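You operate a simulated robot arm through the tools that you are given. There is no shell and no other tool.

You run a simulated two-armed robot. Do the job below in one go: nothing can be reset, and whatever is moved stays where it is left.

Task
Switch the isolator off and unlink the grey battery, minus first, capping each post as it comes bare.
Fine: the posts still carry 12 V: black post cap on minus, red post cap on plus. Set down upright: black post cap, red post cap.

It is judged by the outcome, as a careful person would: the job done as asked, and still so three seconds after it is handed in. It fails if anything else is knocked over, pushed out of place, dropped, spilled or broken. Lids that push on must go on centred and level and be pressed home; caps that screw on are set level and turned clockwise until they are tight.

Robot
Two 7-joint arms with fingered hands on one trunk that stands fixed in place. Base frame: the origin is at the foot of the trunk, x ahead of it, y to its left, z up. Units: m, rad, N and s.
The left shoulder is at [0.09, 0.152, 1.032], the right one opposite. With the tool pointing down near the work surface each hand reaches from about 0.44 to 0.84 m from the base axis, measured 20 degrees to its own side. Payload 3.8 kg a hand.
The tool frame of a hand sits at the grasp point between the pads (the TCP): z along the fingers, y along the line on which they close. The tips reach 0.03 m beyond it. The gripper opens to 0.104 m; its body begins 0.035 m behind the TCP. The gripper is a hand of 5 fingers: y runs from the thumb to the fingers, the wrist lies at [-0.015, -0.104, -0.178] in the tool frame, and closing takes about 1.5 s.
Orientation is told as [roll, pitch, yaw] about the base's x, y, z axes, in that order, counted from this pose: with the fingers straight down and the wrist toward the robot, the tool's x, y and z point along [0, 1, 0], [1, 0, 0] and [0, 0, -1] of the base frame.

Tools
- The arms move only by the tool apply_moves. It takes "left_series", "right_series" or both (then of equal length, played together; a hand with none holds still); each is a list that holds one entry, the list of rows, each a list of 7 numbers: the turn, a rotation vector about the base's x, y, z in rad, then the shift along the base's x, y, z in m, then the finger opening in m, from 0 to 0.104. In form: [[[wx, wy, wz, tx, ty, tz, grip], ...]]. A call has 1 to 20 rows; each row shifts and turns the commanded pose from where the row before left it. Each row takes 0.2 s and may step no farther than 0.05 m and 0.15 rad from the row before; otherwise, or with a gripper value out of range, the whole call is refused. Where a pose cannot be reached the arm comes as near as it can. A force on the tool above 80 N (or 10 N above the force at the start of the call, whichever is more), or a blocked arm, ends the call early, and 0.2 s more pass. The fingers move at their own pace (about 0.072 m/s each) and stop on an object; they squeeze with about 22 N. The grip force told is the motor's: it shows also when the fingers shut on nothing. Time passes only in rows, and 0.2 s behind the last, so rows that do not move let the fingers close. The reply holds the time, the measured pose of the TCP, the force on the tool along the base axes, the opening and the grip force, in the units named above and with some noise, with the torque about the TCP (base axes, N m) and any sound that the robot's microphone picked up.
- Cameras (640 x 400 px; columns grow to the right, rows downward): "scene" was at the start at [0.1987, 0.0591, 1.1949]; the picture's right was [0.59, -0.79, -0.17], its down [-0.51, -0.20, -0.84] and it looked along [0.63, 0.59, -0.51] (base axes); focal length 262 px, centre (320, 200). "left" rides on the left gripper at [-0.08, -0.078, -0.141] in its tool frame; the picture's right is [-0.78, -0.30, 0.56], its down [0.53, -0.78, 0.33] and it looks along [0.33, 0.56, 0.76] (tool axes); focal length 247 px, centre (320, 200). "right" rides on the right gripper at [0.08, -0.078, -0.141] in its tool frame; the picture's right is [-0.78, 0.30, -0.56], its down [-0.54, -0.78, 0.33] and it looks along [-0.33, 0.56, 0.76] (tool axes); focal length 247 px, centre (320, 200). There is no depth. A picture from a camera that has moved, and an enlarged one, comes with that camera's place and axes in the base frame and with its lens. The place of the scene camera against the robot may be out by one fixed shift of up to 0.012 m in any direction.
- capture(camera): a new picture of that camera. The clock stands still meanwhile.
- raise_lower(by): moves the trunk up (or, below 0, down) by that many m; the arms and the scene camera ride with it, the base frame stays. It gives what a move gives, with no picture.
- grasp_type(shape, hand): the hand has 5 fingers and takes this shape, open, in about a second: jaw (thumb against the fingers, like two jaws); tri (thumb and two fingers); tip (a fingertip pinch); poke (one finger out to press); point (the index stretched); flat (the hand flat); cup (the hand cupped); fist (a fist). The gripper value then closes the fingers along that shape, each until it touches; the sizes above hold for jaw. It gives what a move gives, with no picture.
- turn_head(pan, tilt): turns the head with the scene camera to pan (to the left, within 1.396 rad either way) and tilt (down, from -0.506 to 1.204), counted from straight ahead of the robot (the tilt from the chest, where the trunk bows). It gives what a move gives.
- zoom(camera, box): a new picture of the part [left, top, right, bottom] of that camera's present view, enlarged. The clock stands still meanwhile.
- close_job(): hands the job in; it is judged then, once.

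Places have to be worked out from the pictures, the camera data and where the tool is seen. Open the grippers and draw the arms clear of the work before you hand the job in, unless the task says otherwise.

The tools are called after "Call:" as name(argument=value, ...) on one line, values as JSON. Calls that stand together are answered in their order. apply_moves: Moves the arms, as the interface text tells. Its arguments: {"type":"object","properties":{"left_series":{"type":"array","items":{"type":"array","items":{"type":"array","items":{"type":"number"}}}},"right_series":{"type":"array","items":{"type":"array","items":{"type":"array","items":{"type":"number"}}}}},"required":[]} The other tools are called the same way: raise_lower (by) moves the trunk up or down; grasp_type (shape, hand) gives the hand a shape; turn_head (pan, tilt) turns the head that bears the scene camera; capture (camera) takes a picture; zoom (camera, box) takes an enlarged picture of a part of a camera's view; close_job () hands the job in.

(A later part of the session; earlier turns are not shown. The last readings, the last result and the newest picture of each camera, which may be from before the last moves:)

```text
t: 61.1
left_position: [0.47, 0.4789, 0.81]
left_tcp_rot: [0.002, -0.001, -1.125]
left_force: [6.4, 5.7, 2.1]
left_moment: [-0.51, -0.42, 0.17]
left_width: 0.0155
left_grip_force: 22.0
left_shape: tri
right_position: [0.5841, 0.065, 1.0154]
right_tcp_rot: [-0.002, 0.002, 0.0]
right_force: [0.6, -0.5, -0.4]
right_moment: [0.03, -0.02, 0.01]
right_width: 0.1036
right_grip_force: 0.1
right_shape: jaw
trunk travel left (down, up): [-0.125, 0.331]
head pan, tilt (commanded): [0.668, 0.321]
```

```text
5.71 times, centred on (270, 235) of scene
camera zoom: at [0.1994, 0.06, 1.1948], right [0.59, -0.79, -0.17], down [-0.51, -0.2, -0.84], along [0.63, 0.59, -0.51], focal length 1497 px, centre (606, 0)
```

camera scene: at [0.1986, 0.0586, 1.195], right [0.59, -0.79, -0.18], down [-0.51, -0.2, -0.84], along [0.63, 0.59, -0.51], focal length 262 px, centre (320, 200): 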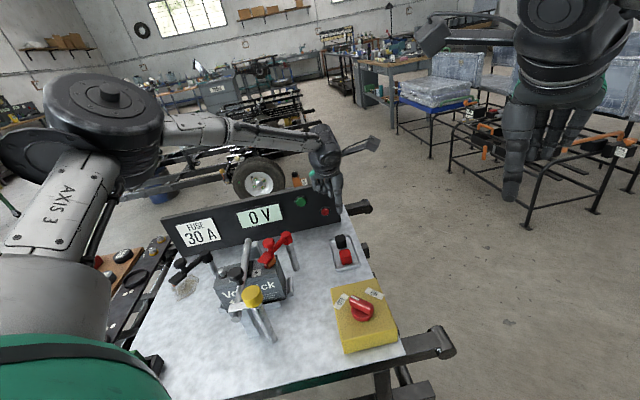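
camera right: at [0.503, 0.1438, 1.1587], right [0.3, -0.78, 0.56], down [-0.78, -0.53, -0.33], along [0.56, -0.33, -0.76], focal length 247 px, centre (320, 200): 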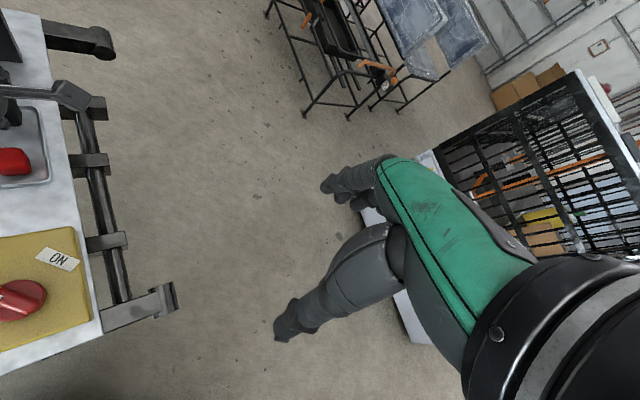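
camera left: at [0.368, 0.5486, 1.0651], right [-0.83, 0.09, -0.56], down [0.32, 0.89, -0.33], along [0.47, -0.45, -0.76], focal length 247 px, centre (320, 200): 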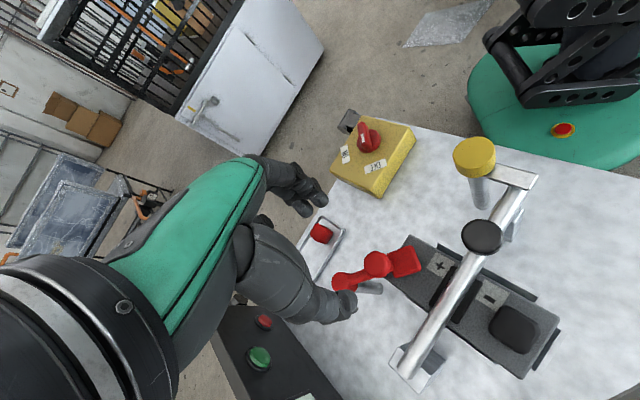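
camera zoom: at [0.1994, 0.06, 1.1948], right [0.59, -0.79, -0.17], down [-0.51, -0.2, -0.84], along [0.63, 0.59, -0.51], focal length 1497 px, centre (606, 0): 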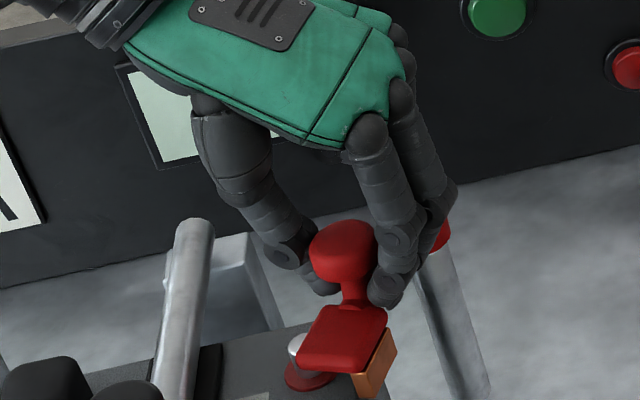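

The plus link swings off and the post is coming bare. I continue the arc to about 72°, watching the load.

Call:
apply_moves(left_series=[[[0, 0, 0.09, 0.00374, -0.0074, 0, 0.0], [0, 0, 0.09, 0.00473, -0.00681, 0, 0.0], [0, 0, 0.09, 0.00563, -0.00609, 0, 0.0], [0, 0, 0.09, 0.00641, -0.00523, 0, 0.0], [0, 0, 0.09, 0.00709, -0.0043, 0, 0.0], [0, 0, 0.09, 0.00761, -0.00328, 0, 0.0], [0, 0, 0.09, 0.00801, -0.00217, 0, 0.0]]])

Call:
zoom(camera="scene", box=[220, 200, 350, 290])

Call:
capture(camera="left")

```text
t: 62.7
left_position: [0.5114, 0.4448, 0.8102]
left_tcp_rot: [-0.001, -0.001, -0.496]
left_force: [-3.9, 15.8, 2.4]
left_moment: [0.28, -0.57, 0.42]
left_width: 0.016
left_grip_force: 22.2
left_shape: tri
right_position: [0.5817, 0.0677, 1.0171]
right_tcp_rot: [-0.001, 0.002, 0.001]
right_force: [-0.3, -0.1, 0.7]
right_moment: [0.0, -0.01, -0.02]
right_width: 0.1039
right_grip_force: 0.1
right_shape: jaw
trunk travel left (down, up): [-0.125, 0.331]
head pan, tilt (commanded): [0.668, 0.321]
```

```text
4.44 times, centred on (285, 245) of scene
camera zoom: at [0.1977, 0.0614, 1.1949], right [0.59, -0.79, -0.17], down [-0.51, -0.2, -0.84], along [0.63, 0.59, -0.51], focal length 1165 px, centre (476, 0)
```

zoom: 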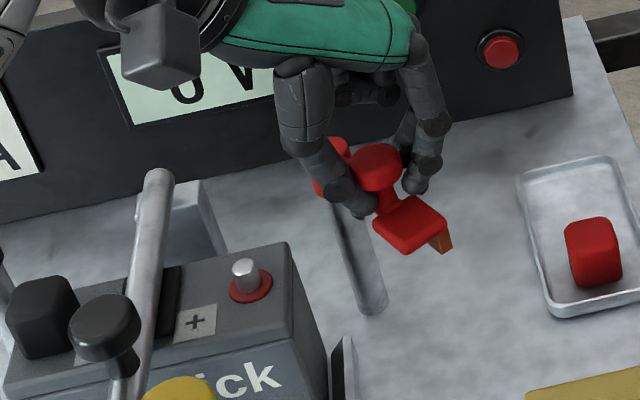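

```text
taken
camera left: at [0.4062, 0.4121, 0.9514], right [-0.63, -0.54, -0.56], down [-0.43, 0.84, -0.33], along [0.65, 0.03, -0.76], focal length 247 px, centre (320, 200)
```

left: 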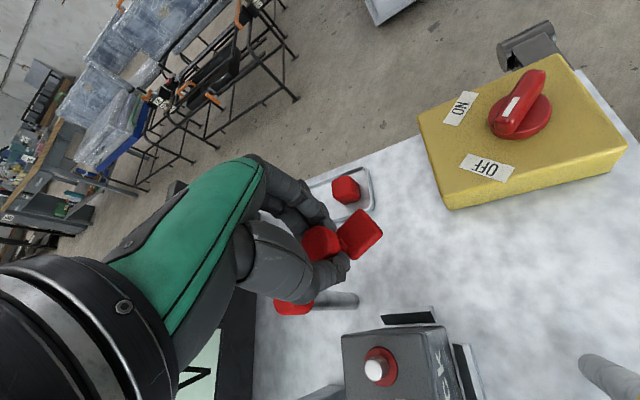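

The link is ~72° out with the plus post bare. I unload the slight 16 N force, release, and lift clear.

Call:
apply_moves(left_series=[[[0, 0, 0, -0.001, 0.003, 0, 0.0], [0, 0, 0, 0, 0, 0, 0.02], [0, 0, 0, 0, 0, 0, 0.05], [0, 0, 0, 0, 0, 0, 0.065], [0, 0, 0, 0, 0, 0, 0.065], [0, 0, 0, 0, 0, 0.03, 0.065], [0, 0, 0, 0, 0, 0.04, 0.065], [0, 0, 0, 0, 0, 0.04, 0.065], [0, 0, 0, 0, 0, 0, 0.065]]])

Call:
zoom(camera="scene", box=[200, 200, 360, 300])

Call:
capture(camera="left")

```text
t: 64.7
left_position: [0.5142, 0.4438, 0.9244]
left_tcp_rot: [0.001, 0.0, -0.497]
left_force: [-0.2, -0.5, -0.1]
left_moment: [0.01, -0.02, -0.01]
left_width: 0.0643
left_grip_force: 0.0
left_shape: tri
right_position: [0.5839, 0.0653, 1.016]
right_tcp_rot: [0.0, 0.0, -0.001]
right_force: [0.0, -0.2, 0.3]
right_moment: [0.04, 0.02, 0.01]
right_width: 0.1035
right_grip_force: 0.0
right_shape: jaw
trunk travel left (down, up): [-0.125, 0.331]
head pan, tilt (commanded): [0.668, 0.321]
```

```text
4.00 times, centred on (280, 250) of scene
camera zoom: at [0.1989, 0.0594, 1.1947], right [0.59, -0.79, -0.17], down [-0.51, -0.2, -0.84], along [0.63, 0.59, -0.51], focal length 1048 px, centre (480, 0)
```

zoom: 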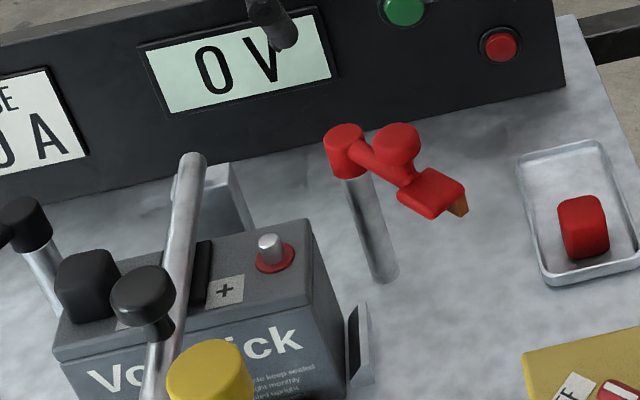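

```text
taken
camera left: at [0.4073, 0.4119, 1.0643], right [-0.63, -0.54, -0.56], down [-0.43, 0.84, -0.33], along [0.65, 0.03, -0.76], focal length 247 px, centre (320, 200)
```

left: 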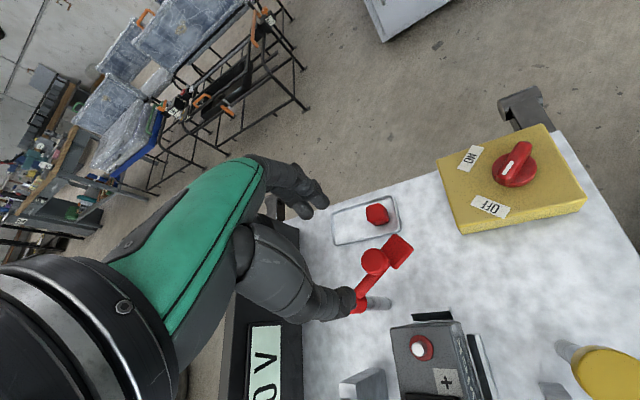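

Link stays clear, battery terminal bare. I go to the red cap (≈(0.609, 0.392)), turning to yaw 45° and descending to z≈0.83 to look.

Call:
apply_moves(left_series=[[[0, 0, 0.1285, 0.0098, -0.0054, 0, 0.055], [0, 0, 0.1285, 0.0098, -0.0054, 0, 0.055], [0, 0, 0.1285, 0.0098, -0.0054, 0, 0.055], [0, 0, 0.1285, 0.0098, -0.0054, 0, 0.055], [0, 0, 0.1285, 0.0098, -0.0054, 0, 0.055], [0, 0, 0.1285, 0.0098, -0.0054, 0, 0.055], [0, 0, 0.1285, 0.0098, -0.0054, 0, 0.055], [0, 0, 0.1285, 0.0098, -0.0054, -0.02, 0.055], [0, 0, 0.1285, 0.0098, -0.0054, -0.02, 0.055], [0, 0, 0.1285, 0.0098, -0.0054, -0.02, 0.055], [0, 0, 0, 0, 0, -0.03, 0.055], [0, 0, 0, 0, 0, 0, 0.055]]])

Call:
capture(camera="left")

Call:
zoom(camera="left", box=[320, 210, 448, 290])

```text
t: 67.3
left_position: [0.6093, 0.3893, 0.8338]
left_tcp_rot: [-0.001, 0.001, 0.788]
left_force: [0.5, 0.7, -0.2]
left_moment: [0.05, 0.0, 0.0]
left_width: 0.0555
left_grip_force: 0.1
left_shape: tri
right_position: [0.5836, 0.0642, 1.0171]
right_tcp_rot: [-0.001, -0.001, 0.0]
right_force: [0.1, 0.9, 0.3]
right_moment: [0.02, -0.01, 0.01]
right_width: 0.1036
right_grip_force: 0.0
right_shape: jaw
trunk travel left (down, up): [-0.125, 0.331]
head pan, tilt (commanded): [0.668, 0.321]
```

```text
taken
camera left: at [0.6123, 0.28, 0.9741], right [0.34, -0.76, -0.56], down [-0.93, -0.17, -0.33], along [0.16, 0.63, -0.76], focal length 247 px, centre (320, 200)
```

left: 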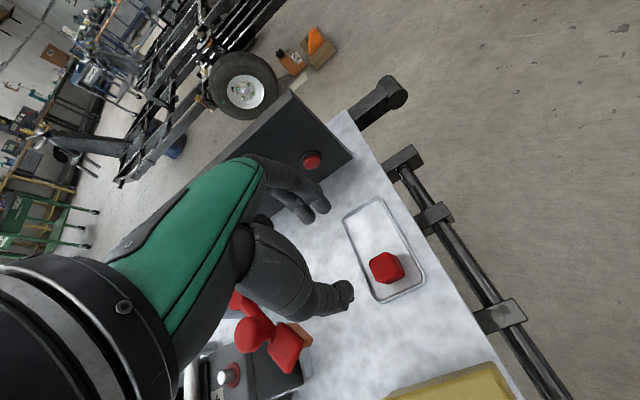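

```text
5.00 times, centred on (384, 250) of left
camera zoom: at [0.6123, 0.28, 0.9741], right [0.34, -0.76, -0.56], down [-0.93, -0.17, -0.33], along [0.16, 0.63, -0.76], focal length 1235 px, centre (0, -50)
```

zoom: 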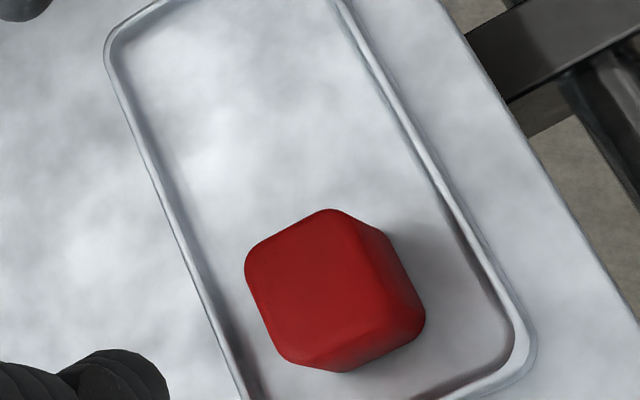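

Red cap top at about (0.610, 0.395). I shift and lower to z≈0.75 for a closer fix.

Call:
apply_moves(left_series=[[[0, 0, 0, -0.0007, 0.0035, -0.03, 0.055], [0, 0, 0, 0, 0, -0.03, 0.055], [0, 0, 0, 0, 0, -0.02, 0.055], [0, 0, 0, 0, 0, 0, 0.055]]])

Call:
zoom(camera="left", box=[260, 180, 452, 300])

Call:
zoom(camera="scene", box=[300, 200, 400, 290])

```text
t: 68.3
left_position: [0.6091, 0.395, 0.7498]
left_tcp_rot: [0.001, -0.001, 0.787]
left_force: [-0.9, 0.0, 0.7]
left_moment: [0.03, -0.01, -0.03]
left_width: 0.0554
left_grip_force: 0.0
left_shape: tri
right_position: [0.5836, 0.0641, 1.0165]
right_tcp_rot: [0.001, 0.002, 0.0]
right_force: [0.7, 0.5, -0.3]
right_moment: [0.0, 0.04, 0.0]
right_width: 0.1038
right_grip_force: 0.1
right_shape: jaw
trunk travel left (down, up): [-0.125, 0.331]
head pan, tilt (commanded): [0.668, 0.321]
```

```text
3.33 times, centred on (356, 240) of left
camera zoom: at [0.6103, 0.2845, 0.8908], right [0.34, -0.76, -0.56], down [-0.93, -0.17, -0.33], along [0.16, 0.63, -0.76], focal length 823 px, centre (200, 67)
```

zoom: 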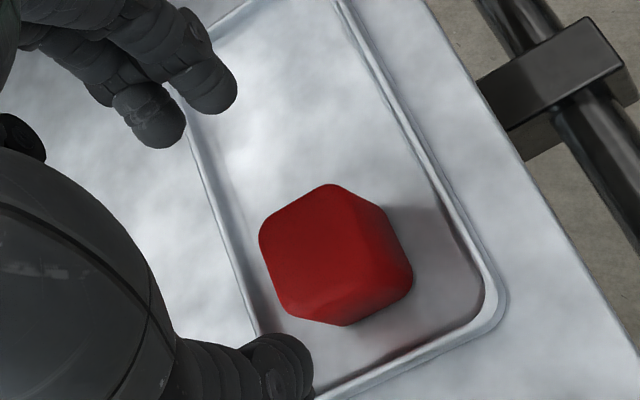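

```text
4.44 times, centred on (350, 245) of scene
camera zoom: at [0.1987, 0.0591, 1.1949], right [0.59, -0.79, -0.17], down [-0.51, -0.2, -0.84], along [0.63, 0.59, -0.51], focal length 1165 px, centre (187, 0)
```

zoom: 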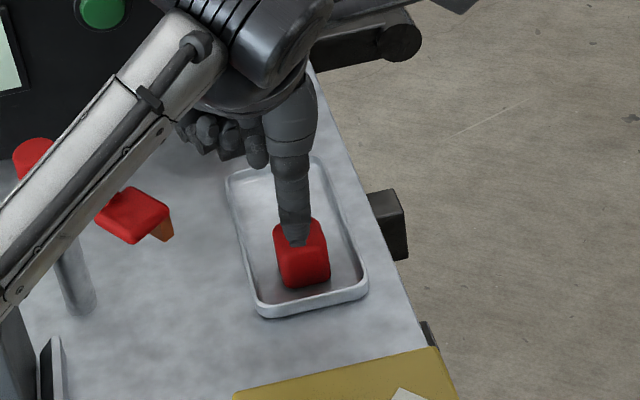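

The forearm now crosses the view of the battery; I check the whole scene to make sure the arm stays well above everything before going lower.

Call:
capture(camera="scene")

Call:
capture(camera="right")

```text
taken
camera scene: at [0.1987, 0.0591, 1.1949], right [0.59, -0.79, -0.17], down [-0.51, -0.2, -0.84], along [0.63, 0.59, -0.51], focal length 262 px, centre (320, 200)
```

scene: 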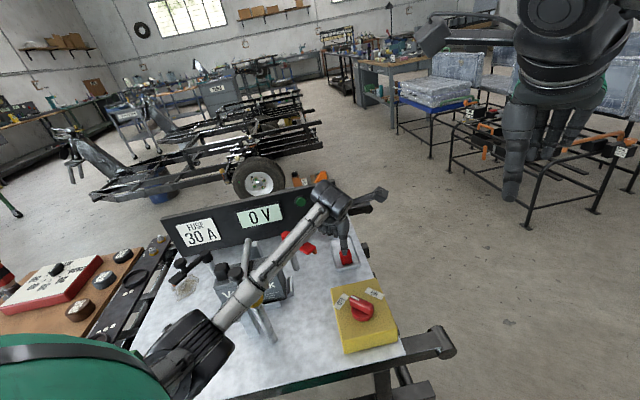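

```text
taken
camera right: at [0.5046, 0.1447, 1.1577], right [0.3, -0.78, 0.56], down [-0.78, -0.54, -0.33], along [0.56, -0.33, -0.76], focal length 247 px, centre (320, 200)
```

right: 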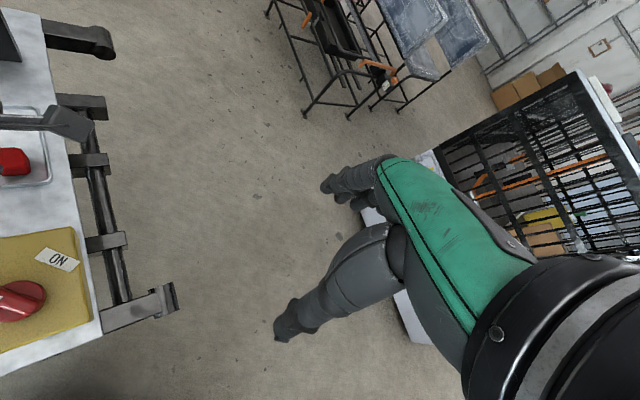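

Arm is clear (forearm well above the hold-down). The red cap is centred ~2 mm toward +u of the TCP; I correct and lower to z 0.706, same height as worked for the black cap.

Call:
apply_moves(left_series=[[[0, 0, 0, 0.0013, -0.0013, 0, 0.055], [0, 0, 0, 0, 0, -0.02, 0.055], [0, 0, 0, 0, 0, -0.015, 0.055], [0, 0, 0, 0, 0, -0.0095, 0.055], [0, 0, 0, 0, 0, 0, 0.055]]])

Call:
zoom(camera="left", box=[240, 170, 432, 290])

Call:
zoom(camera="scene", box=[310, 210, 390, 290])

```text
t: 69.5
left_position: [0.6104, 0.3946, 0.7052]
left_tcp_rot: [0.0, 0.0, 0.788]
left_force: [0.3, -1.0, 1.4]
left_moment: [0.02, 0.01, 0.01]
left_width: 0.0554
left_grip_force: 0.0
left_shape: tri
right_position: [0.5831, 0.0647, 1.0165]
right_tcp_rot: [0.001, 0.001, 0.001]
right_force: [0.0, 0.3, 0.0]
right_moment: [-0.01, -0.02, -0.03]
right_width: 0.1035
right_grip_force: 0.0
right_shape: jaw
trunk travel left (down, up): [-0.125, 0.331]
head pan, tilt (commanded): [0.668, 0.321]
```

```text
3.33 times, centred on (336, 230) of left
camera zoom: at [0.6117, 0.2835, 0.8465], right [0.34, -0.76, -0.56], down [-0.93, -0.17, -0.33], along [0.16, 0.63, -0.76], focal length 823 px, centre (267, 100)
```

zoom: 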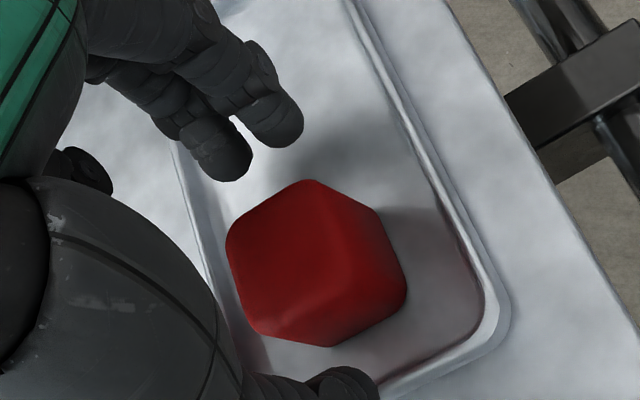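

```text
5.00 times, centred on (350, 250) of scene
camera zoom: at [0.1988, 0.0591, 1.1949], right [0.59, -0.79, -0.17], down [-0.51, -0.2, -0.84], along [0.63, 0.59, -0.51], focal length 1310 px, centre (170, -50)
```

zoom: 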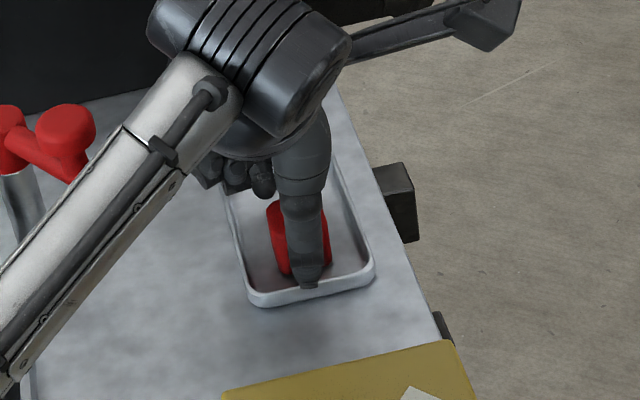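

Aligned well. I close slowly on the red cap.

Call:
apply_moves(left_series=[[[0, 0, 0, 0, 0, 0, 0.045], [0, 0, 0, 0, 0, 0, 0.036], [0, 0, 0, 0, 0, 0, 0.028], [0, 0, 0, 0, 0, 0, 0.02], [0, 0, 0, 0, 0, 0, 0.01], [0, 0, 0, 0, 0, 0, 0.0], [0, 0, 0, 0, 0, 0, 0.0]]])

Call:
zoom(camera="left", box=[240, 170, 432, 290])

Call:
zoom(camera="scene", box=[310, 210, 390, 290])

```text
t: 71.1
left_position: [0.6097, 0.3935, 0.706]
left_tcp_rot: [0.0, 0.0, 0.786]
left_force: [-0.4, -0.9, -0.7]
left_moment: [0.02, 0.0, 0.0]
left_width: 0.0247
left_grip_force: 22.2
left_shape: tri
right_position: [0.5839, 0.066, 1.0165]
right_tcp_rot: [0.0, -0.001, 0.0]
right_force: [-1.0, 0.7, -0.5]
right_moment: [0.01, -0.02, 0.01]
right_width: 0.1037
right_grip_force: 0.0
right_shape: jaw
trunk travel left (down, up): [-0.125, 0.331]
head pan, tilt (commanded): [0.668, 0.321]
```

```text
3.33 times, centred on (336, 230) of left
camera zoom: at [0.6118, 0.2834, 0.8467], right [0.34, -0.76, -0.56], down [-0.93, -0.17, -0.33], along [0.16, 0.63, -0.76], focal length 823 px, centre (267, 100)
```

zoom: 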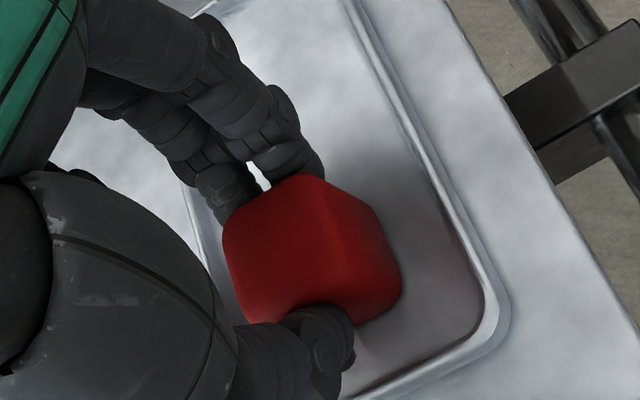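

```text
5.00 times, centred on (350, 250) of scene
camera zoom: at [0.1988, 0.0591, 1.1948], right [0.59, -0.79, -0.17], down [-0.51, -0.2, -0.84], along [0.63, 0.59, -0.51], focal length 1310 px, centre (170, -50)
```

zoom: 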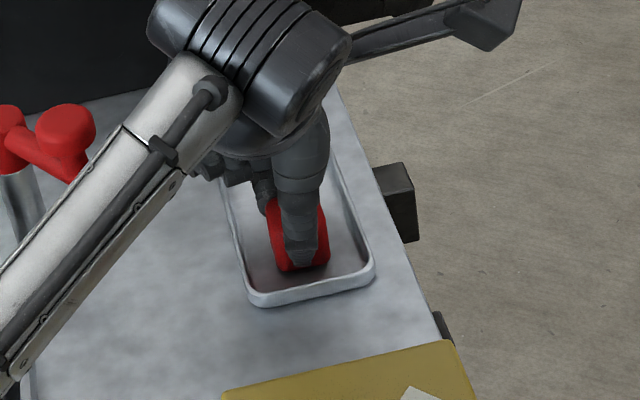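

Clean grip at the same width as the black cap, no side force. I lift and check.

Call:
apply_moves(left_series=[[[0, 0, 0, 0, 0, 0.01, 0.0], [0, 0, 0, 0, 0, 0.015, 0.0], [0, 0, 0, 0, 0, 0.025, 0.0], [0, 0, 0, 0, 0, 0.04, 0.0], [0, 0, 0, 0, 0, 0.045, 0.0], [0, 0, 0, 0, 0, 0.045, 0.0], [0, 0, 0, 0, 0, 0.04, 0.0], [0, 0, 0, 0, 0, 0, 0.0]]])

Call:
capture(camera="left")

Call:
capture(camera="scene")

```text
t: 72.9
left_position: [0.6109, 0.3954, 0.9274]
left_tcp_rot: [0.0, 0.0, 0.788]
left_force: [0.4, 1.4, 0.0]
left_moment: [0.0, 0.0, 0.01]
left_width: 0.0246
left_grip_force: 22.3
left_shape: tri
right_position: [0.5851, 0.0649, 1.0168]
right_tcp_rot: [0.0, -0.001, 0.0]
right_force: [0.4, 0.3, 0.7]
right_moment: [0.0, 0.03, 0.0]
right_width: 0.1037
right_grip_force: 0.0
right_shape: jaw
trunk travel left (down, up): [-0.125, 0.331]
head pan, tilt (commanded): [0.668, 0.321]
```

```text
taken
camera left: at [0.6126, 0.2847, 1.0681], right [0.34, -0.76, -0.56], down [-0.93, -0.17, -0.33], along [0.16, 0.63, -0.76], focal length 247 px, centre (320, 200)
```

left: 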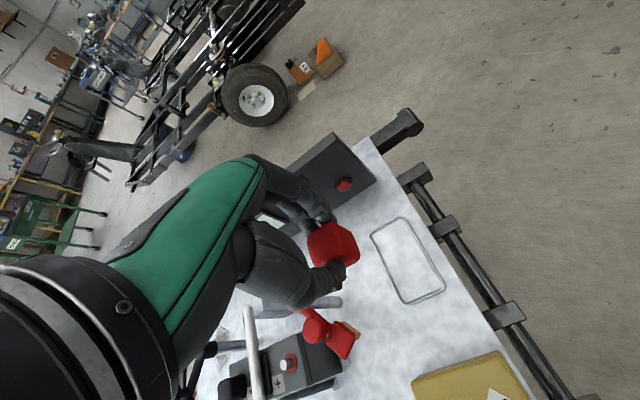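

```text
taken
camera scene: at [0.199, 0.0594, 1.1947], right [0.59, -0.79, -0.17], down [-0.51, -0.2, -0.84], along [0.63, 0.59, -0.51], focal length 262 px, centre (320, 200)
```

scene: 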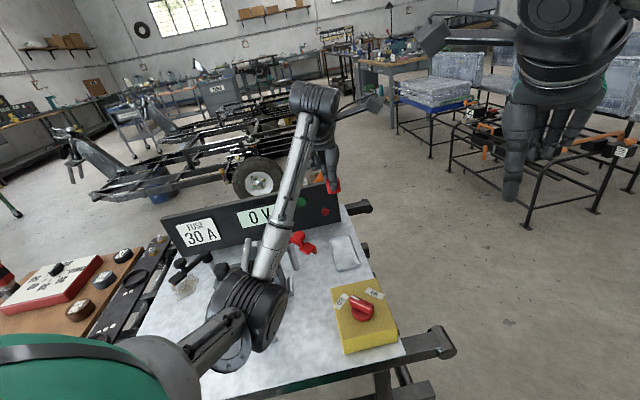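

The red cap is held well, but the elbow now hangs low near the hold-down latch. I zoom in to judge its clearance before moving on.

Call:
zoom(camera="scene", box=[160, 180, 380, 390])

Call:
zoom(camera="left", box=[180, 270, 380, 400])

```text
1.90 times, centred on (270, 285) of scene
camera zoom: at [0.199, 0.0594, 1.1947], right [0.59, -0.79, -0.17], down [-0.51, -0.2, -0.84], along [0.63, 0.59, -0.51], focal length 499 px, centre (415, 38)
```

zoom: 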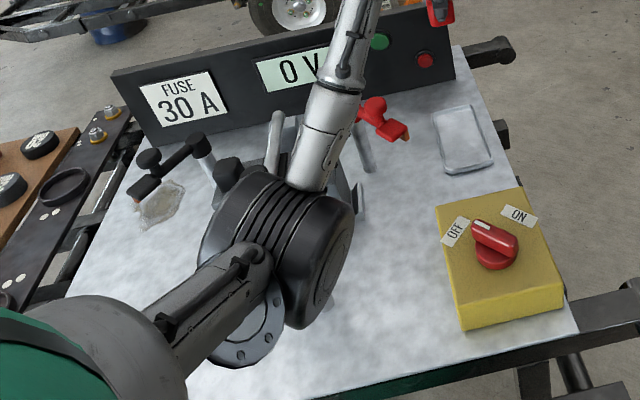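

```text
3.08 times, centred on (280, 335) of left
camera zoom: at [0.6126, 0.2847, 1.0681], right [0.34, -0.76, -0.56], down [-0.93, -0.17, -0.33], along [0.16, 0.63, -0.76], focal length 760 px, centre (443, -215)
```

zoom: 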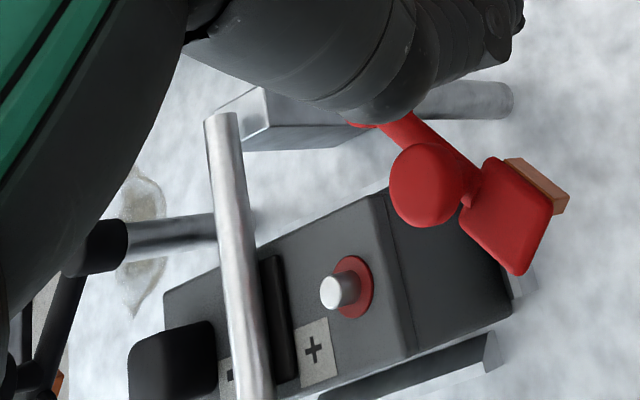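

The elbow's underside is only about at the height of the yellow knob, and retracting toward the plus terminal would drop it further. I raise the trunk by 0.2 m so the elbow stays well above the work.

Call:
raise_lower(by=0.2)

Call:
capture(camera="scene")

Call:
capture(camera="left")

```text
t: 75.1
left_position: [0.6103, 0.3926, 1.1265]
left_tcp_rot: [0.002, 0.0, 0.787]
left_force: [1.6, -0.2, -0.5]
left_moment: [0.02, 0.0, 0.02]
left_width: 0.0246
left_grip_force: 21.5
left_shape: tri
right_position: [0.584, 0.0651, 1.2151]
right_tcp_rot: [0.0, 0.002, 0.0]
right_force: [-0.6, 0.4, -0.4]
right_moment: [0.02, 0.0, 0.03]
right_width: 0.1036
right_grip_force: 0.1
right_shape: jaw
trunk travel left (down, up): [-0.325, 0.131]
head pan, tilt (commanded): [0.668, 0.321]
```

```text
taken
camera scene: at [0.093, 0.059, 1.437], right [0.62, -0.79, -0.03], down [-0.29, -0.2, -0.94], along [0.73, 0.59, -0.35], focal length 262 px, centre (320, 200)
```

scene: 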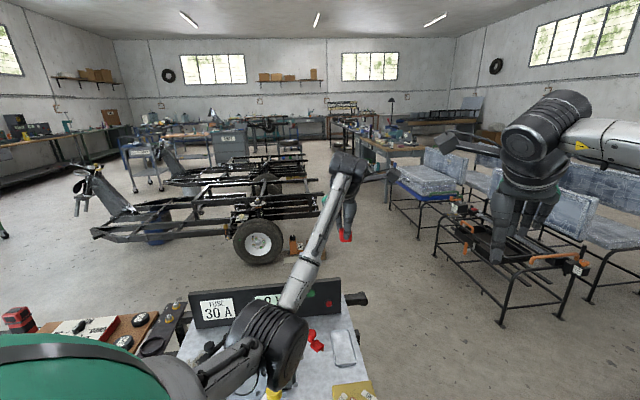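

```text
taken
camera left: at [0.6121, 0.2823, 1.2669], right [0.34, -0.76, -0.56], down [-0.93, -0.17, -0.33], along [0.16, 0.63, -0.76], focal length 247 px, centre (320, 200)
```

left: 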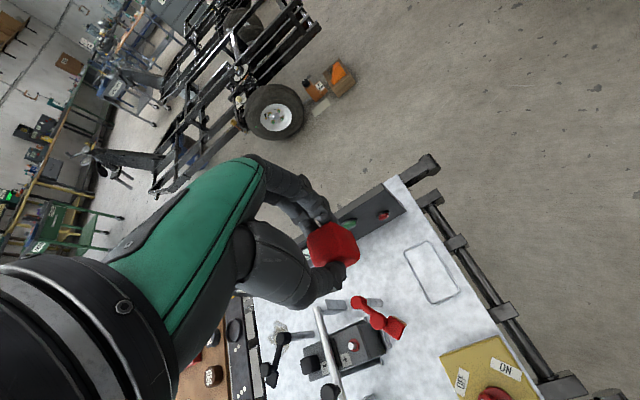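

The trunk is up and hand high. I tilt the head down to watch the bench, and move the cap horizontally to above the plus post at height first.

Call:
turn_head(pan=0.668, tilt=0.75)

Call:
apply_moves(left_series=[[[0, 0, 0, -0.0283, 0.0156, 0, 0.0], [0, 0, 0, -0.0283, 0.0156, 0, 0.0], [0, 0, 0, -0.0283, 0.0156, 0, 0.0], [0, 0, 0, -0.0283, 0.0156, 0, 0.0], [0, 0, 0, -0.0283, 0.0156, 0, 0.0], [0, 0, 0, -0.0282, 0.0156, 0, 0.0], [0, 0, 0, 0, 0, 0, 0.0]]])

Call:
capture(camera="scene")

Call:
capture(camera="left")

```text
t: 76.0
left_position: [0.609, 0.393, 1.128]
left_tcp_rot: [0.001, 0.0, 0.786]
left_force: [-0.8, 0.5, -0.1]
left_moment: [0.03, -0.03, 0.03]
left_width: 0.0245
left_grip_force: 22.2
left_shape: tri
right_position: [0.5826, 0.0646, 1.2166]
right_tcp_rot: [0.0, 0.001, 0.001]
right_force: [0.5, -0.2, 0.2]
right_moment: [-0.01, -0.03, -0.01]
right_width: 0.1038
right_grip_force: 0.0
right_shape: jaw
trunk travel left (down, up): [-0.325, 0.131]
head pan, tilt (commanded): [0.668, 0.75]
```

```text
t: 77.6
left_position: [0.4378, 0.4847, 1.1277]
left_tcp_rot: [0.001, 0.001, 0.786]
left_force: [0.6, 1.1, -0.2]
left_moment: [0.02, 0.0, 0.04]
left_width: 0.0246
left_grip_force: 21.8
left_shape: tri
right_position: [0.584, 0.0648, 1.2163]
right_tcp_rot: [0.0, 0.0, -0.001]
right_force: [0.4, 0.2, 0.0]
right_moment: [-0.01, 0.03, -0.01]
right_width: 0.1036
right_grip_force: 0.1
right_shape: jaw
trunk travel left (down, up): [-0.325, 0.131]
head pan, tilt (commanded): [0.668, 0.75]
```

```text
taken
camera scene: at [0.083, 0.0525, 1.399], right [0.62, -0.78, -0.03], down [-0.57, -0.42, -0.71], along [0.54, 0.45, -0.71], focal length 262 px, centre (320, 200)
```

scene: 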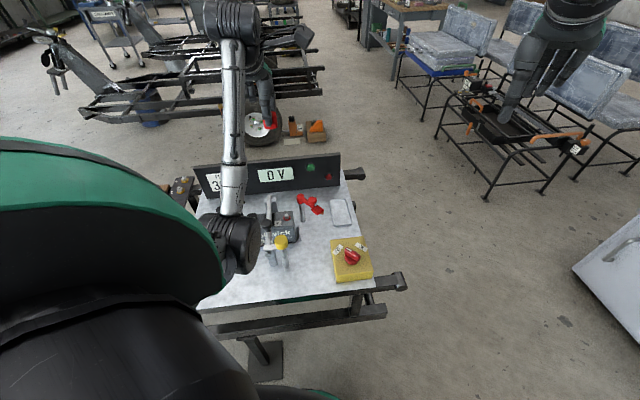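

```text
taken
camera left: at [0.4401, 0.3757, 1.2678], right [0.34, -0.76, -0.56], down [-0.93, -0.17, -0.33], along [0.16, 0.63, -0.76], focal length 247 px, centre (320, 200)
```

left: 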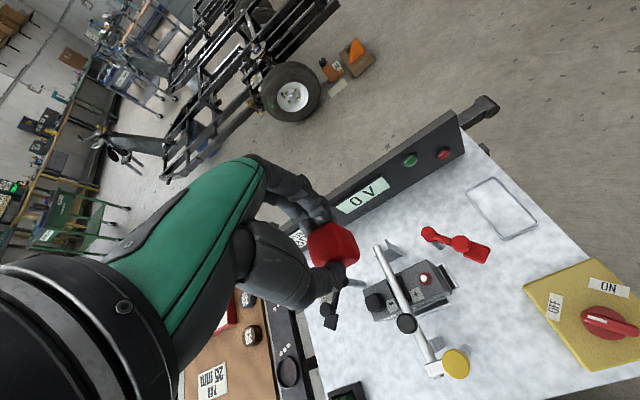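

Elbow is now about z 1.03, well clear. I descend with the red cap to z≈0.93 above the plus post and look again.

Call:
apply_moves(left_series=[[[0, 0, 0, 0, 0, -0.04, 0.0], [0, 0, 0, 0, 0, -0.04, 0.0], [0, 0, 0, 0, 0, -0.04, 0.0], [0, 0, 0, 0, 0, -0.04, 0.0], [0, 0, 0, 0, 0, -0.037, 0.0], [0, 0, 0, 0, 0, 0, 0.0]]])

Call:
capture(camera="scene")

Call:
capture(camera="left")

```text
t: 79.0
left_position: [0.4431, 0.4875, 0.929]
left_tcp_rot: [0.0, 0.0, 0.786]
left_force: [0.0, 0.0, -0.6]
left_moment: [-0.01, 0.01, -0.01]
left_width: 0.0246
left_grip_force: 22.0
left_shape: tri
right_position: [0.5838, 0.065, 1.217]
right_tcp_rot: [0.0, -0.001, 0.0]
right_force: [-0.2, -0.4, 0.1]
right_moment: [-0.02, -0.03, 0.02]
right_width: 0.1036
right_grip_force: 0.1
right_shape: jaw
trunk travel left (down, up): [-0.325, 0.131]
head pan, tilt (commanded): [0.668, 0.75]
```

```text
taken
camera scene: at [0.0826, 0.0527, 1.3991], right [0.62, -0.78, -0.03], down [-0.57, -0.42, -0.71], along [0.54, 0.45, -0.71], focal length 262 px, centre (320, 200)
```

scene: 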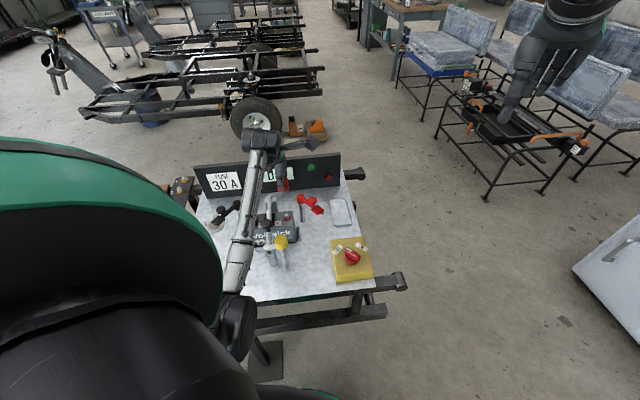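

```text
taken
camera left: at [0.4446, 0.377, 1.0701], right [0.34, -0.76, -0.56], down [-0.93, -0.17, -0.33], along [0.16, 0.63, -0.76], focal length 247 px, centre (320, 200)
```

left: 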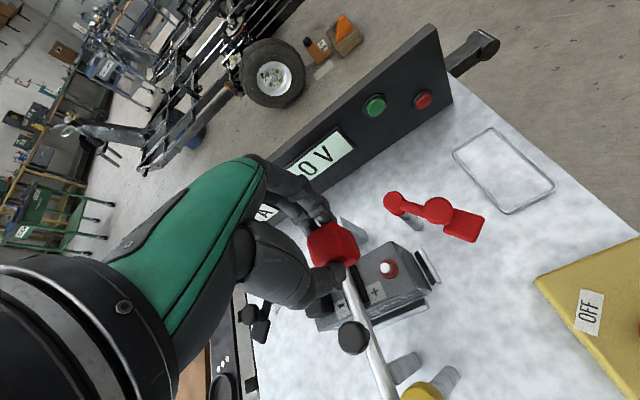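

Elbow is outside the table edge and high enough. I zoom in the left view on post and held cap for alignment.

Call:
zoom(camera="left", box=[345, 235, 425, 285])

Call:
zoom(camera="left", box=[290, 200, 390, 300])

Call:
zoom(camera="scene", box=[250, 160, 330, 250])

```text
8.00 times, centred on (385, 260) of left
camera zoom: at [0.4446, 0.377, 1.0701], right [0.34, -0.76, -0.56], down [-0.93, -0.17, -0.33], along [0.16, 0.63, -0.76], focal length 1976 px, centre (-200, -280)
```

zoom: 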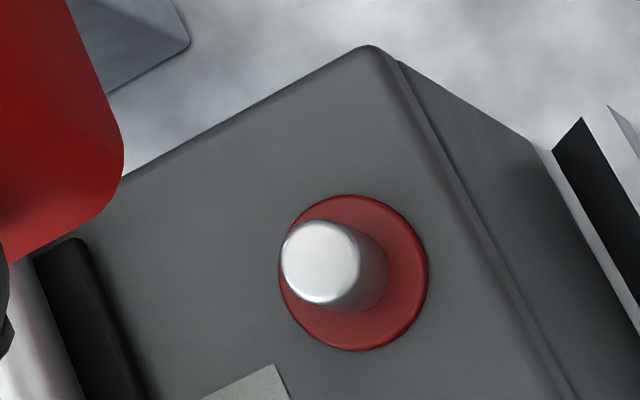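

```text
4.00 times, centred on (340, 250) of left
camera zoom: at [0.4446, 0.377, 1.0701], right [0.34, -0.76, -0.56], down [-0.93, -0.17, -0.33], along [0.16, 0.63, -0.76], focal length 988 px, centre (240, 0)
```

zoom: 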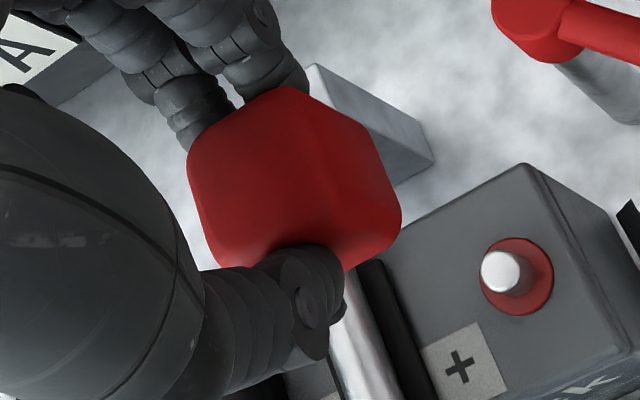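

```text
4.44 times, centred on (290, 205) of scene
camera zoom: at [0.0826, 0.0527, 1.3991], right [0.62, -0.78, -0.03], down [-0.57, -0.42, -0.71], along [0.54, 0.45, -0.71], focal length 1165 px, centre (453, 178)
```

zoom: 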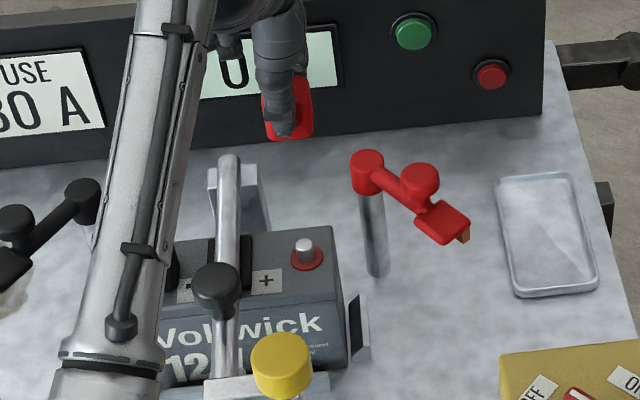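

Comparing with the black cap's successful placement, I need about (−3.5, −2) mm. I apply that and descend to z 0.837 (≈15 mm above the post).

Call:
apply_moves(left_series=[[[0, 0, 0, -0.0035, -0.0021, -0.02, 0.0], [0, 0, 0, 0, 0, -0.03, 0.0], [0, 0, 0, 0, 0, -0.03, 0.0], [0, 0, 0, 0, 0, -0.0125, 0.0], [0, 0, 0, 0, 0, 0, 0.0]]])

Call:
zoom(camera="left", box=[310, 215, 390, 280])

Call:
zoom(camera="scene", box=[260, 180, 324, 240])

Call:
capture(camera="scene")

```text
t: 80.2
left_position: [0.4392, 0.4869, 0.8359]
left_tcp_rot: [0.0, -0.001, 0.788]
left_force: [-0.9, 0.0, -0.2]
left_moment: [0.0, -0.01, -0.02]
left_width: 0.0247
left_grip_force: 21.7
left_shape: tri
right_position: [0.5823, 0.0654, 1.2166]
right_tcp_rot: [0.001, -0.001, 0.0]
right_force: [0.2, -0.8, 0.1]
right_moment: [-0.03, 0.02, -0.06]
right_width: 0.1037
right_grip_force: 0.1
right_shape: jaw
trunk travel left (down, up): [-0.325, 0.131]
head pan, tilt (commanded): [0.668, 0.75]
```

```text
6.15 times, centred on (350, 248) of left
camera zoom: at [0.4415, 0.376, 0.9776], right [0.34, -0.76, -0.56], down [-0.93, -0.17, -0.33], along [0.16, 0.63, -0.76], focal length 1520 px, centre (135, -92)
```

zoom: 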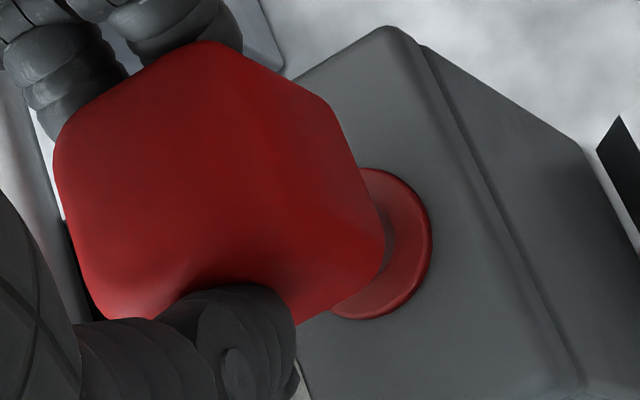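

```text
6.67 times, centred on (292, 210) of scene
camera zoom: at [0.0826, 0.0527, 1.399], right [0.62, -0.78, -0.03], down [-0.57, -0.42, -0.71], along [0.54, 0.45, -0.71], focal length 1747 px, centre (507, 133)
```

zoom: 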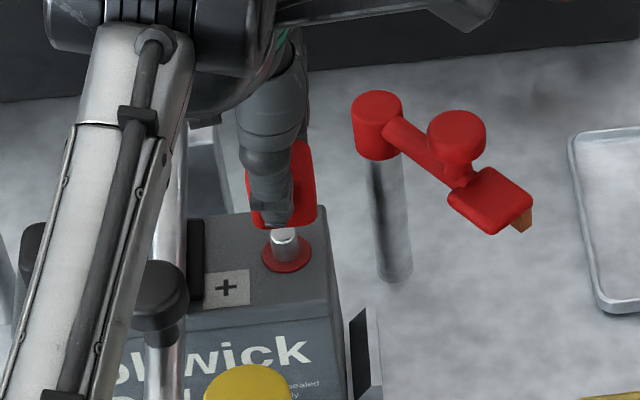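

```text
taken
camera scene: at [0.0826, 0.0527, 1.399], right [0.62, -0.78, -0.03], down [-0.57, -0.42, -0.71], along [0.54, 0.45, -0.71], focal length 262 px, centre (320, 200)
```

scene: 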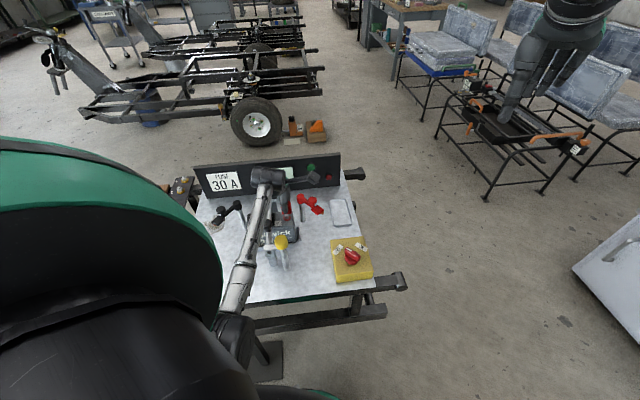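

I zoom the scene picture further to verify sideways alignment.

Call:
zoom(camera="scene", box=[274, 195, 302, 223])

```text
14.29 times, centred on (288, 209) of scene
camera zoom: at [0.0826, 0.0527, 1.399], right [0.62, -0.78, -0.03], down [-0.57, -0.42, -0.71], along [0.54, 0.45, -0.71], focal length 3743 px, centre (777, 71)
```

zoom: 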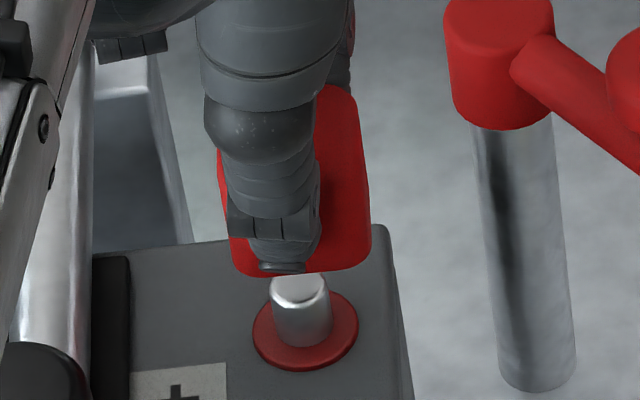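

Estimates of the sideways error straddle zero (±2 mm). I descend 10 mm where the height ambiguity shrinks, and re-check.

Call:
apply_moves(left_series=[[[0, 0, 0, 0, 0, -0.005, 0.0], [0, 0, 0, 0, 0, -0.005, 0.0], [0, 0, 0, 0, 0, 0, 0.0]]])

Call:
zoom(camera="scene", box=[274, 200, 302, 228])

Call:
zoom(camera="left", box=[310, 215, 390, 280])

```text
t: 81.0
left_position: [0.4385, 0.4856, 0.8285]
left_tcp_rot: [0.0, 0.0, 0.788]
left_force: [0.2, -0.1, -0.2]
left_moment: [-0.02, -0.03, -0.05]
left_width: 0.0244
left_grip_force: 22.4
left_shape: tri
right_position: [0.5831, 0.065, 1.2172]
right_tcp_rot: [-0.001, -0.001, -0.001]
right_force: [-1.5, -0.1, -0.5]
right_moment: [-0.04, -0.04, -0.02]
right_width: 0.1038
right_grip_force: 0.0
right_shape: jaw
trunk travel left (down, up): [-0.325, 0.131]
head pan, tilt (commanded): [0.668, 0.75]
```

```text
14.29 times, centred on (288, 214) of scene
camera zoom: at [0.0827, 0.0527, 1.399], right [0.62, -0.78, -0.03], down [-0.57, -0.42, -0.71], along [0.54, 0.45, -0.71], focal length 3743 px, centre (777, 0)
```

zoom: 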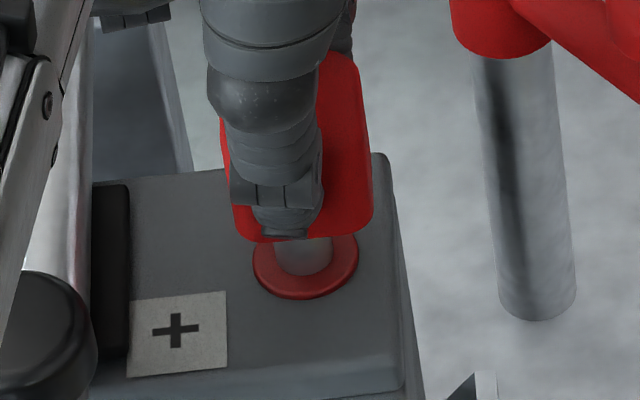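

```text
6.15 times, centred on (350, 248) of left
camera zoom: at [0.4395, 0.3749, 0.9686], right [0.34, -0.76, -0.56], down [-0.93, -0.17, -0.33], along [0.16, 0.63, -0.76], focal length 1520 px, centre (135, -92)
```

zoom: 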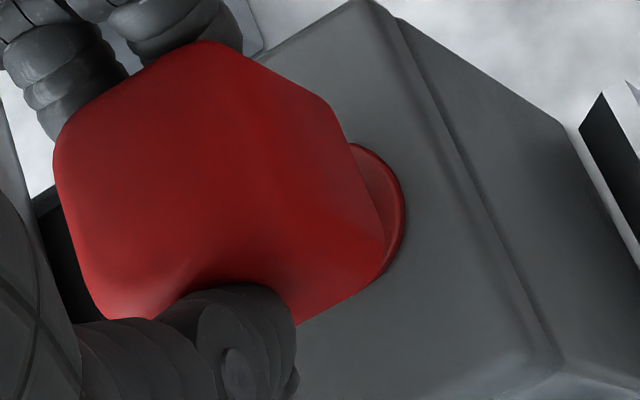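

The two cameras disagree by a few millimetres, so I take tighter zooms to see the post under the cap edge.

Call:
zoom(camera="left", box=[340, 220, 380, 260])

Call:
zoom(camera="scene", box=[279, 206, 299, 222])

```text
10.00 times, centred on (360, 240) of left
camera zoom: at [0.4395, 0.3749, 0.9686], right [0.34, -0.76, -0.56], down [-0.93, -0.17, -0.33], along [0.16, 0.63, -0.76], focal length 2470 px, centre (-80, -200)
```

zoom: 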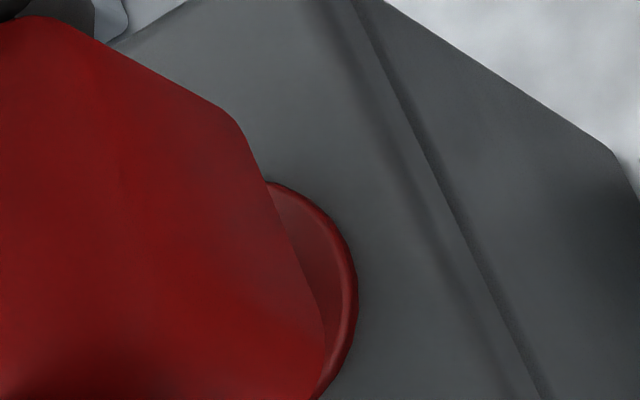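

```text
16.00 times, centred on (289, 214) of scene
camera zoom: at [0.0827, 0.0527, 1.399], right [0.62, -0.78, -0.03], down [-0.57, -0.42, -0.71], along [0.54, 0.45, -0.71], focal length 4192 px, centre (816, -24)
```

zoom: 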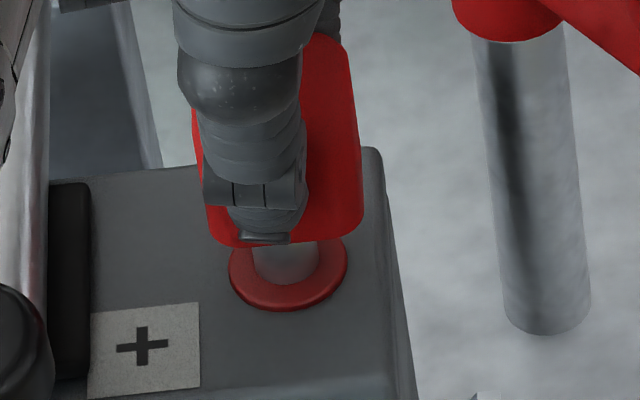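

The evidence averages out to the same relation as the black cap had, which went on freely. I probe down gently: 4 mm in 2 mm steps, watching force.

Call:
apply_moves(left_series=[[[0, 0, 0, 0, 0, -0.002, 0.0], [0, 0, 0, 0, 0, -0.002, 0.0], [0, 0, 0, 0, 0, 0, 0.0]]])

Call:
zoom(camera="scene", box=[279, 206, 299, 222])

```text
t: 81.8
left_position: [0.4361, 0.4833, 0.8237]
left_tcp_rot: [0.001, 0.0, 0.787]
left_force: [0.1, 0.6, -0.7]
left_moment: [-0.02, 0.02, 0.02]
left_width: 0.0248
left_grip_force: 22.3
left_shape: tri
right_position: [0.584, 0.0642, 1.2168]
right_tcp_rot: [0.0, 0.002, 0.0]
right_force: [-0.2, -0.5, -0.3]
right_moment: [-0.02, 0.02, 0.01]
right_width: 0.1036
right_grip_force: 0.0
right_shape: jaw
trunk travel left (down, up): [-0.325, 0.131]
head pan, tilt (commanded): [0.668, 0.75]
```

```text
16.00 times, centred on (289, 214) of scene
camera zoom: at [0.0826, 0.0527, 1.399], right [0.62, -0.78, -0.03], down [-0.57, -0.42, -0.71], along [0.54, 0.45, -0.71], focal length 4192 px, centre (816, -24)
```

zoom: 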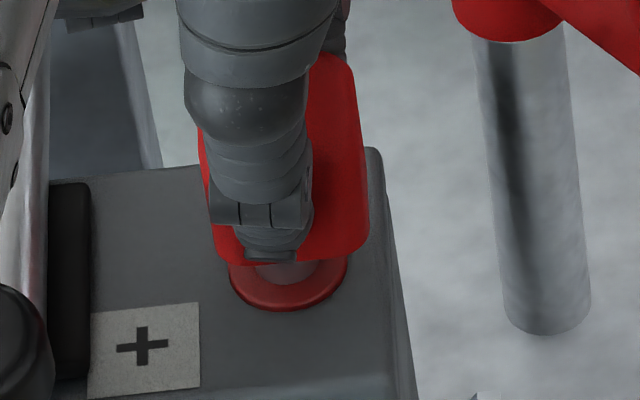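

No contact force, but the hand has drifted a couple of millimetres toward −v while descending. I check the actual camera pose and the relative view again.

Call:
zoom(camera="left", box=[310, 215, 390, 280])

Call:
apply_moves(left_series=[[[0, 0, 0, 0, 0, 0, 0.0], [0, 0, 0, 0, 0, 0, 0.0]]])

Call:
zoom(camera="left", box=[310, 215, 390, 280])

```text
6.15 times, centred on (350, 248) of left
camera zoom: at [0.439, 0.3737, 0.9646], right [0.34, -0.76, -0.56], down [-0.93, -0.17, -0.33], along [0.16, 0.63, -0.76], focal length 1520 px, centre (135, -92)
```

zoom: 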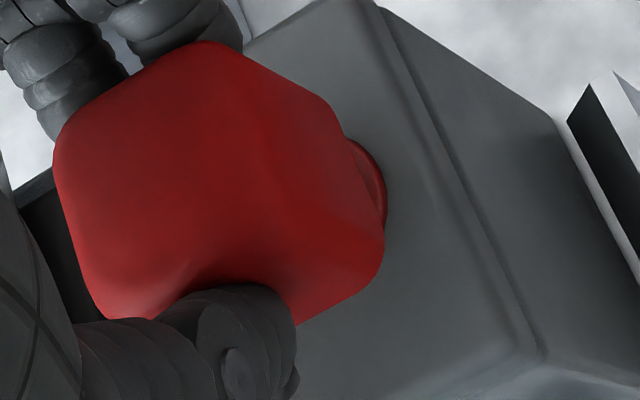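

```text
t: 82.4
left_position: [0.4374, 0.4834, 0.8238]
left_tcp_rot: [-0.001, 0.0, 0.786]
left_force: [0.4, 0.1, -0.8]
left_moment: [0.01, -0.02, 0.03]
left_width: 0.0244
left_grip_force: 22.0
left_shape: tri
right_position: [0.5827, 0.0648, 1.2171]
right_tcp_rot: [-0.001, 0.001, -0.001]
right_force: [0.8, -0.7, -0.2]
right_moment: [0.0, 0.03, -0.01]
right_width: 0.1039
right_grip_force: 0.0
right_shape: jaw
trunk travel left (down, up): [-0.325, 0.131]
head pan, tilt (commanded): [0.668, 0.75]
```

```text
6.15 times, centred on (350, 248) of left
camera zoom: at [0.439, 0.3737, 0.9647], right [0.34, -0.76, -0.56], down [-0.93, -0.17, -0.33], along [0.16, 0.63, -0.76], focal length 1520 px, centre (135, -92)
```

zoom: 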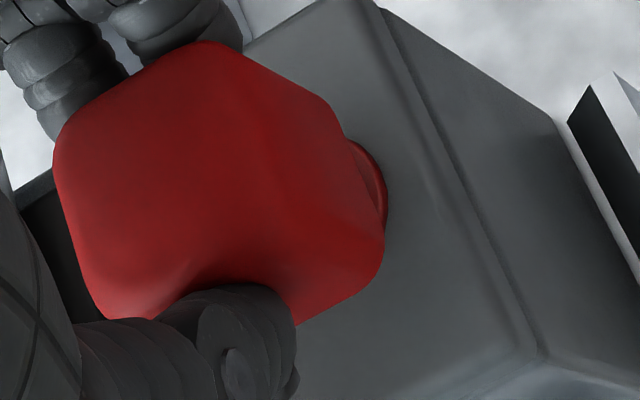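

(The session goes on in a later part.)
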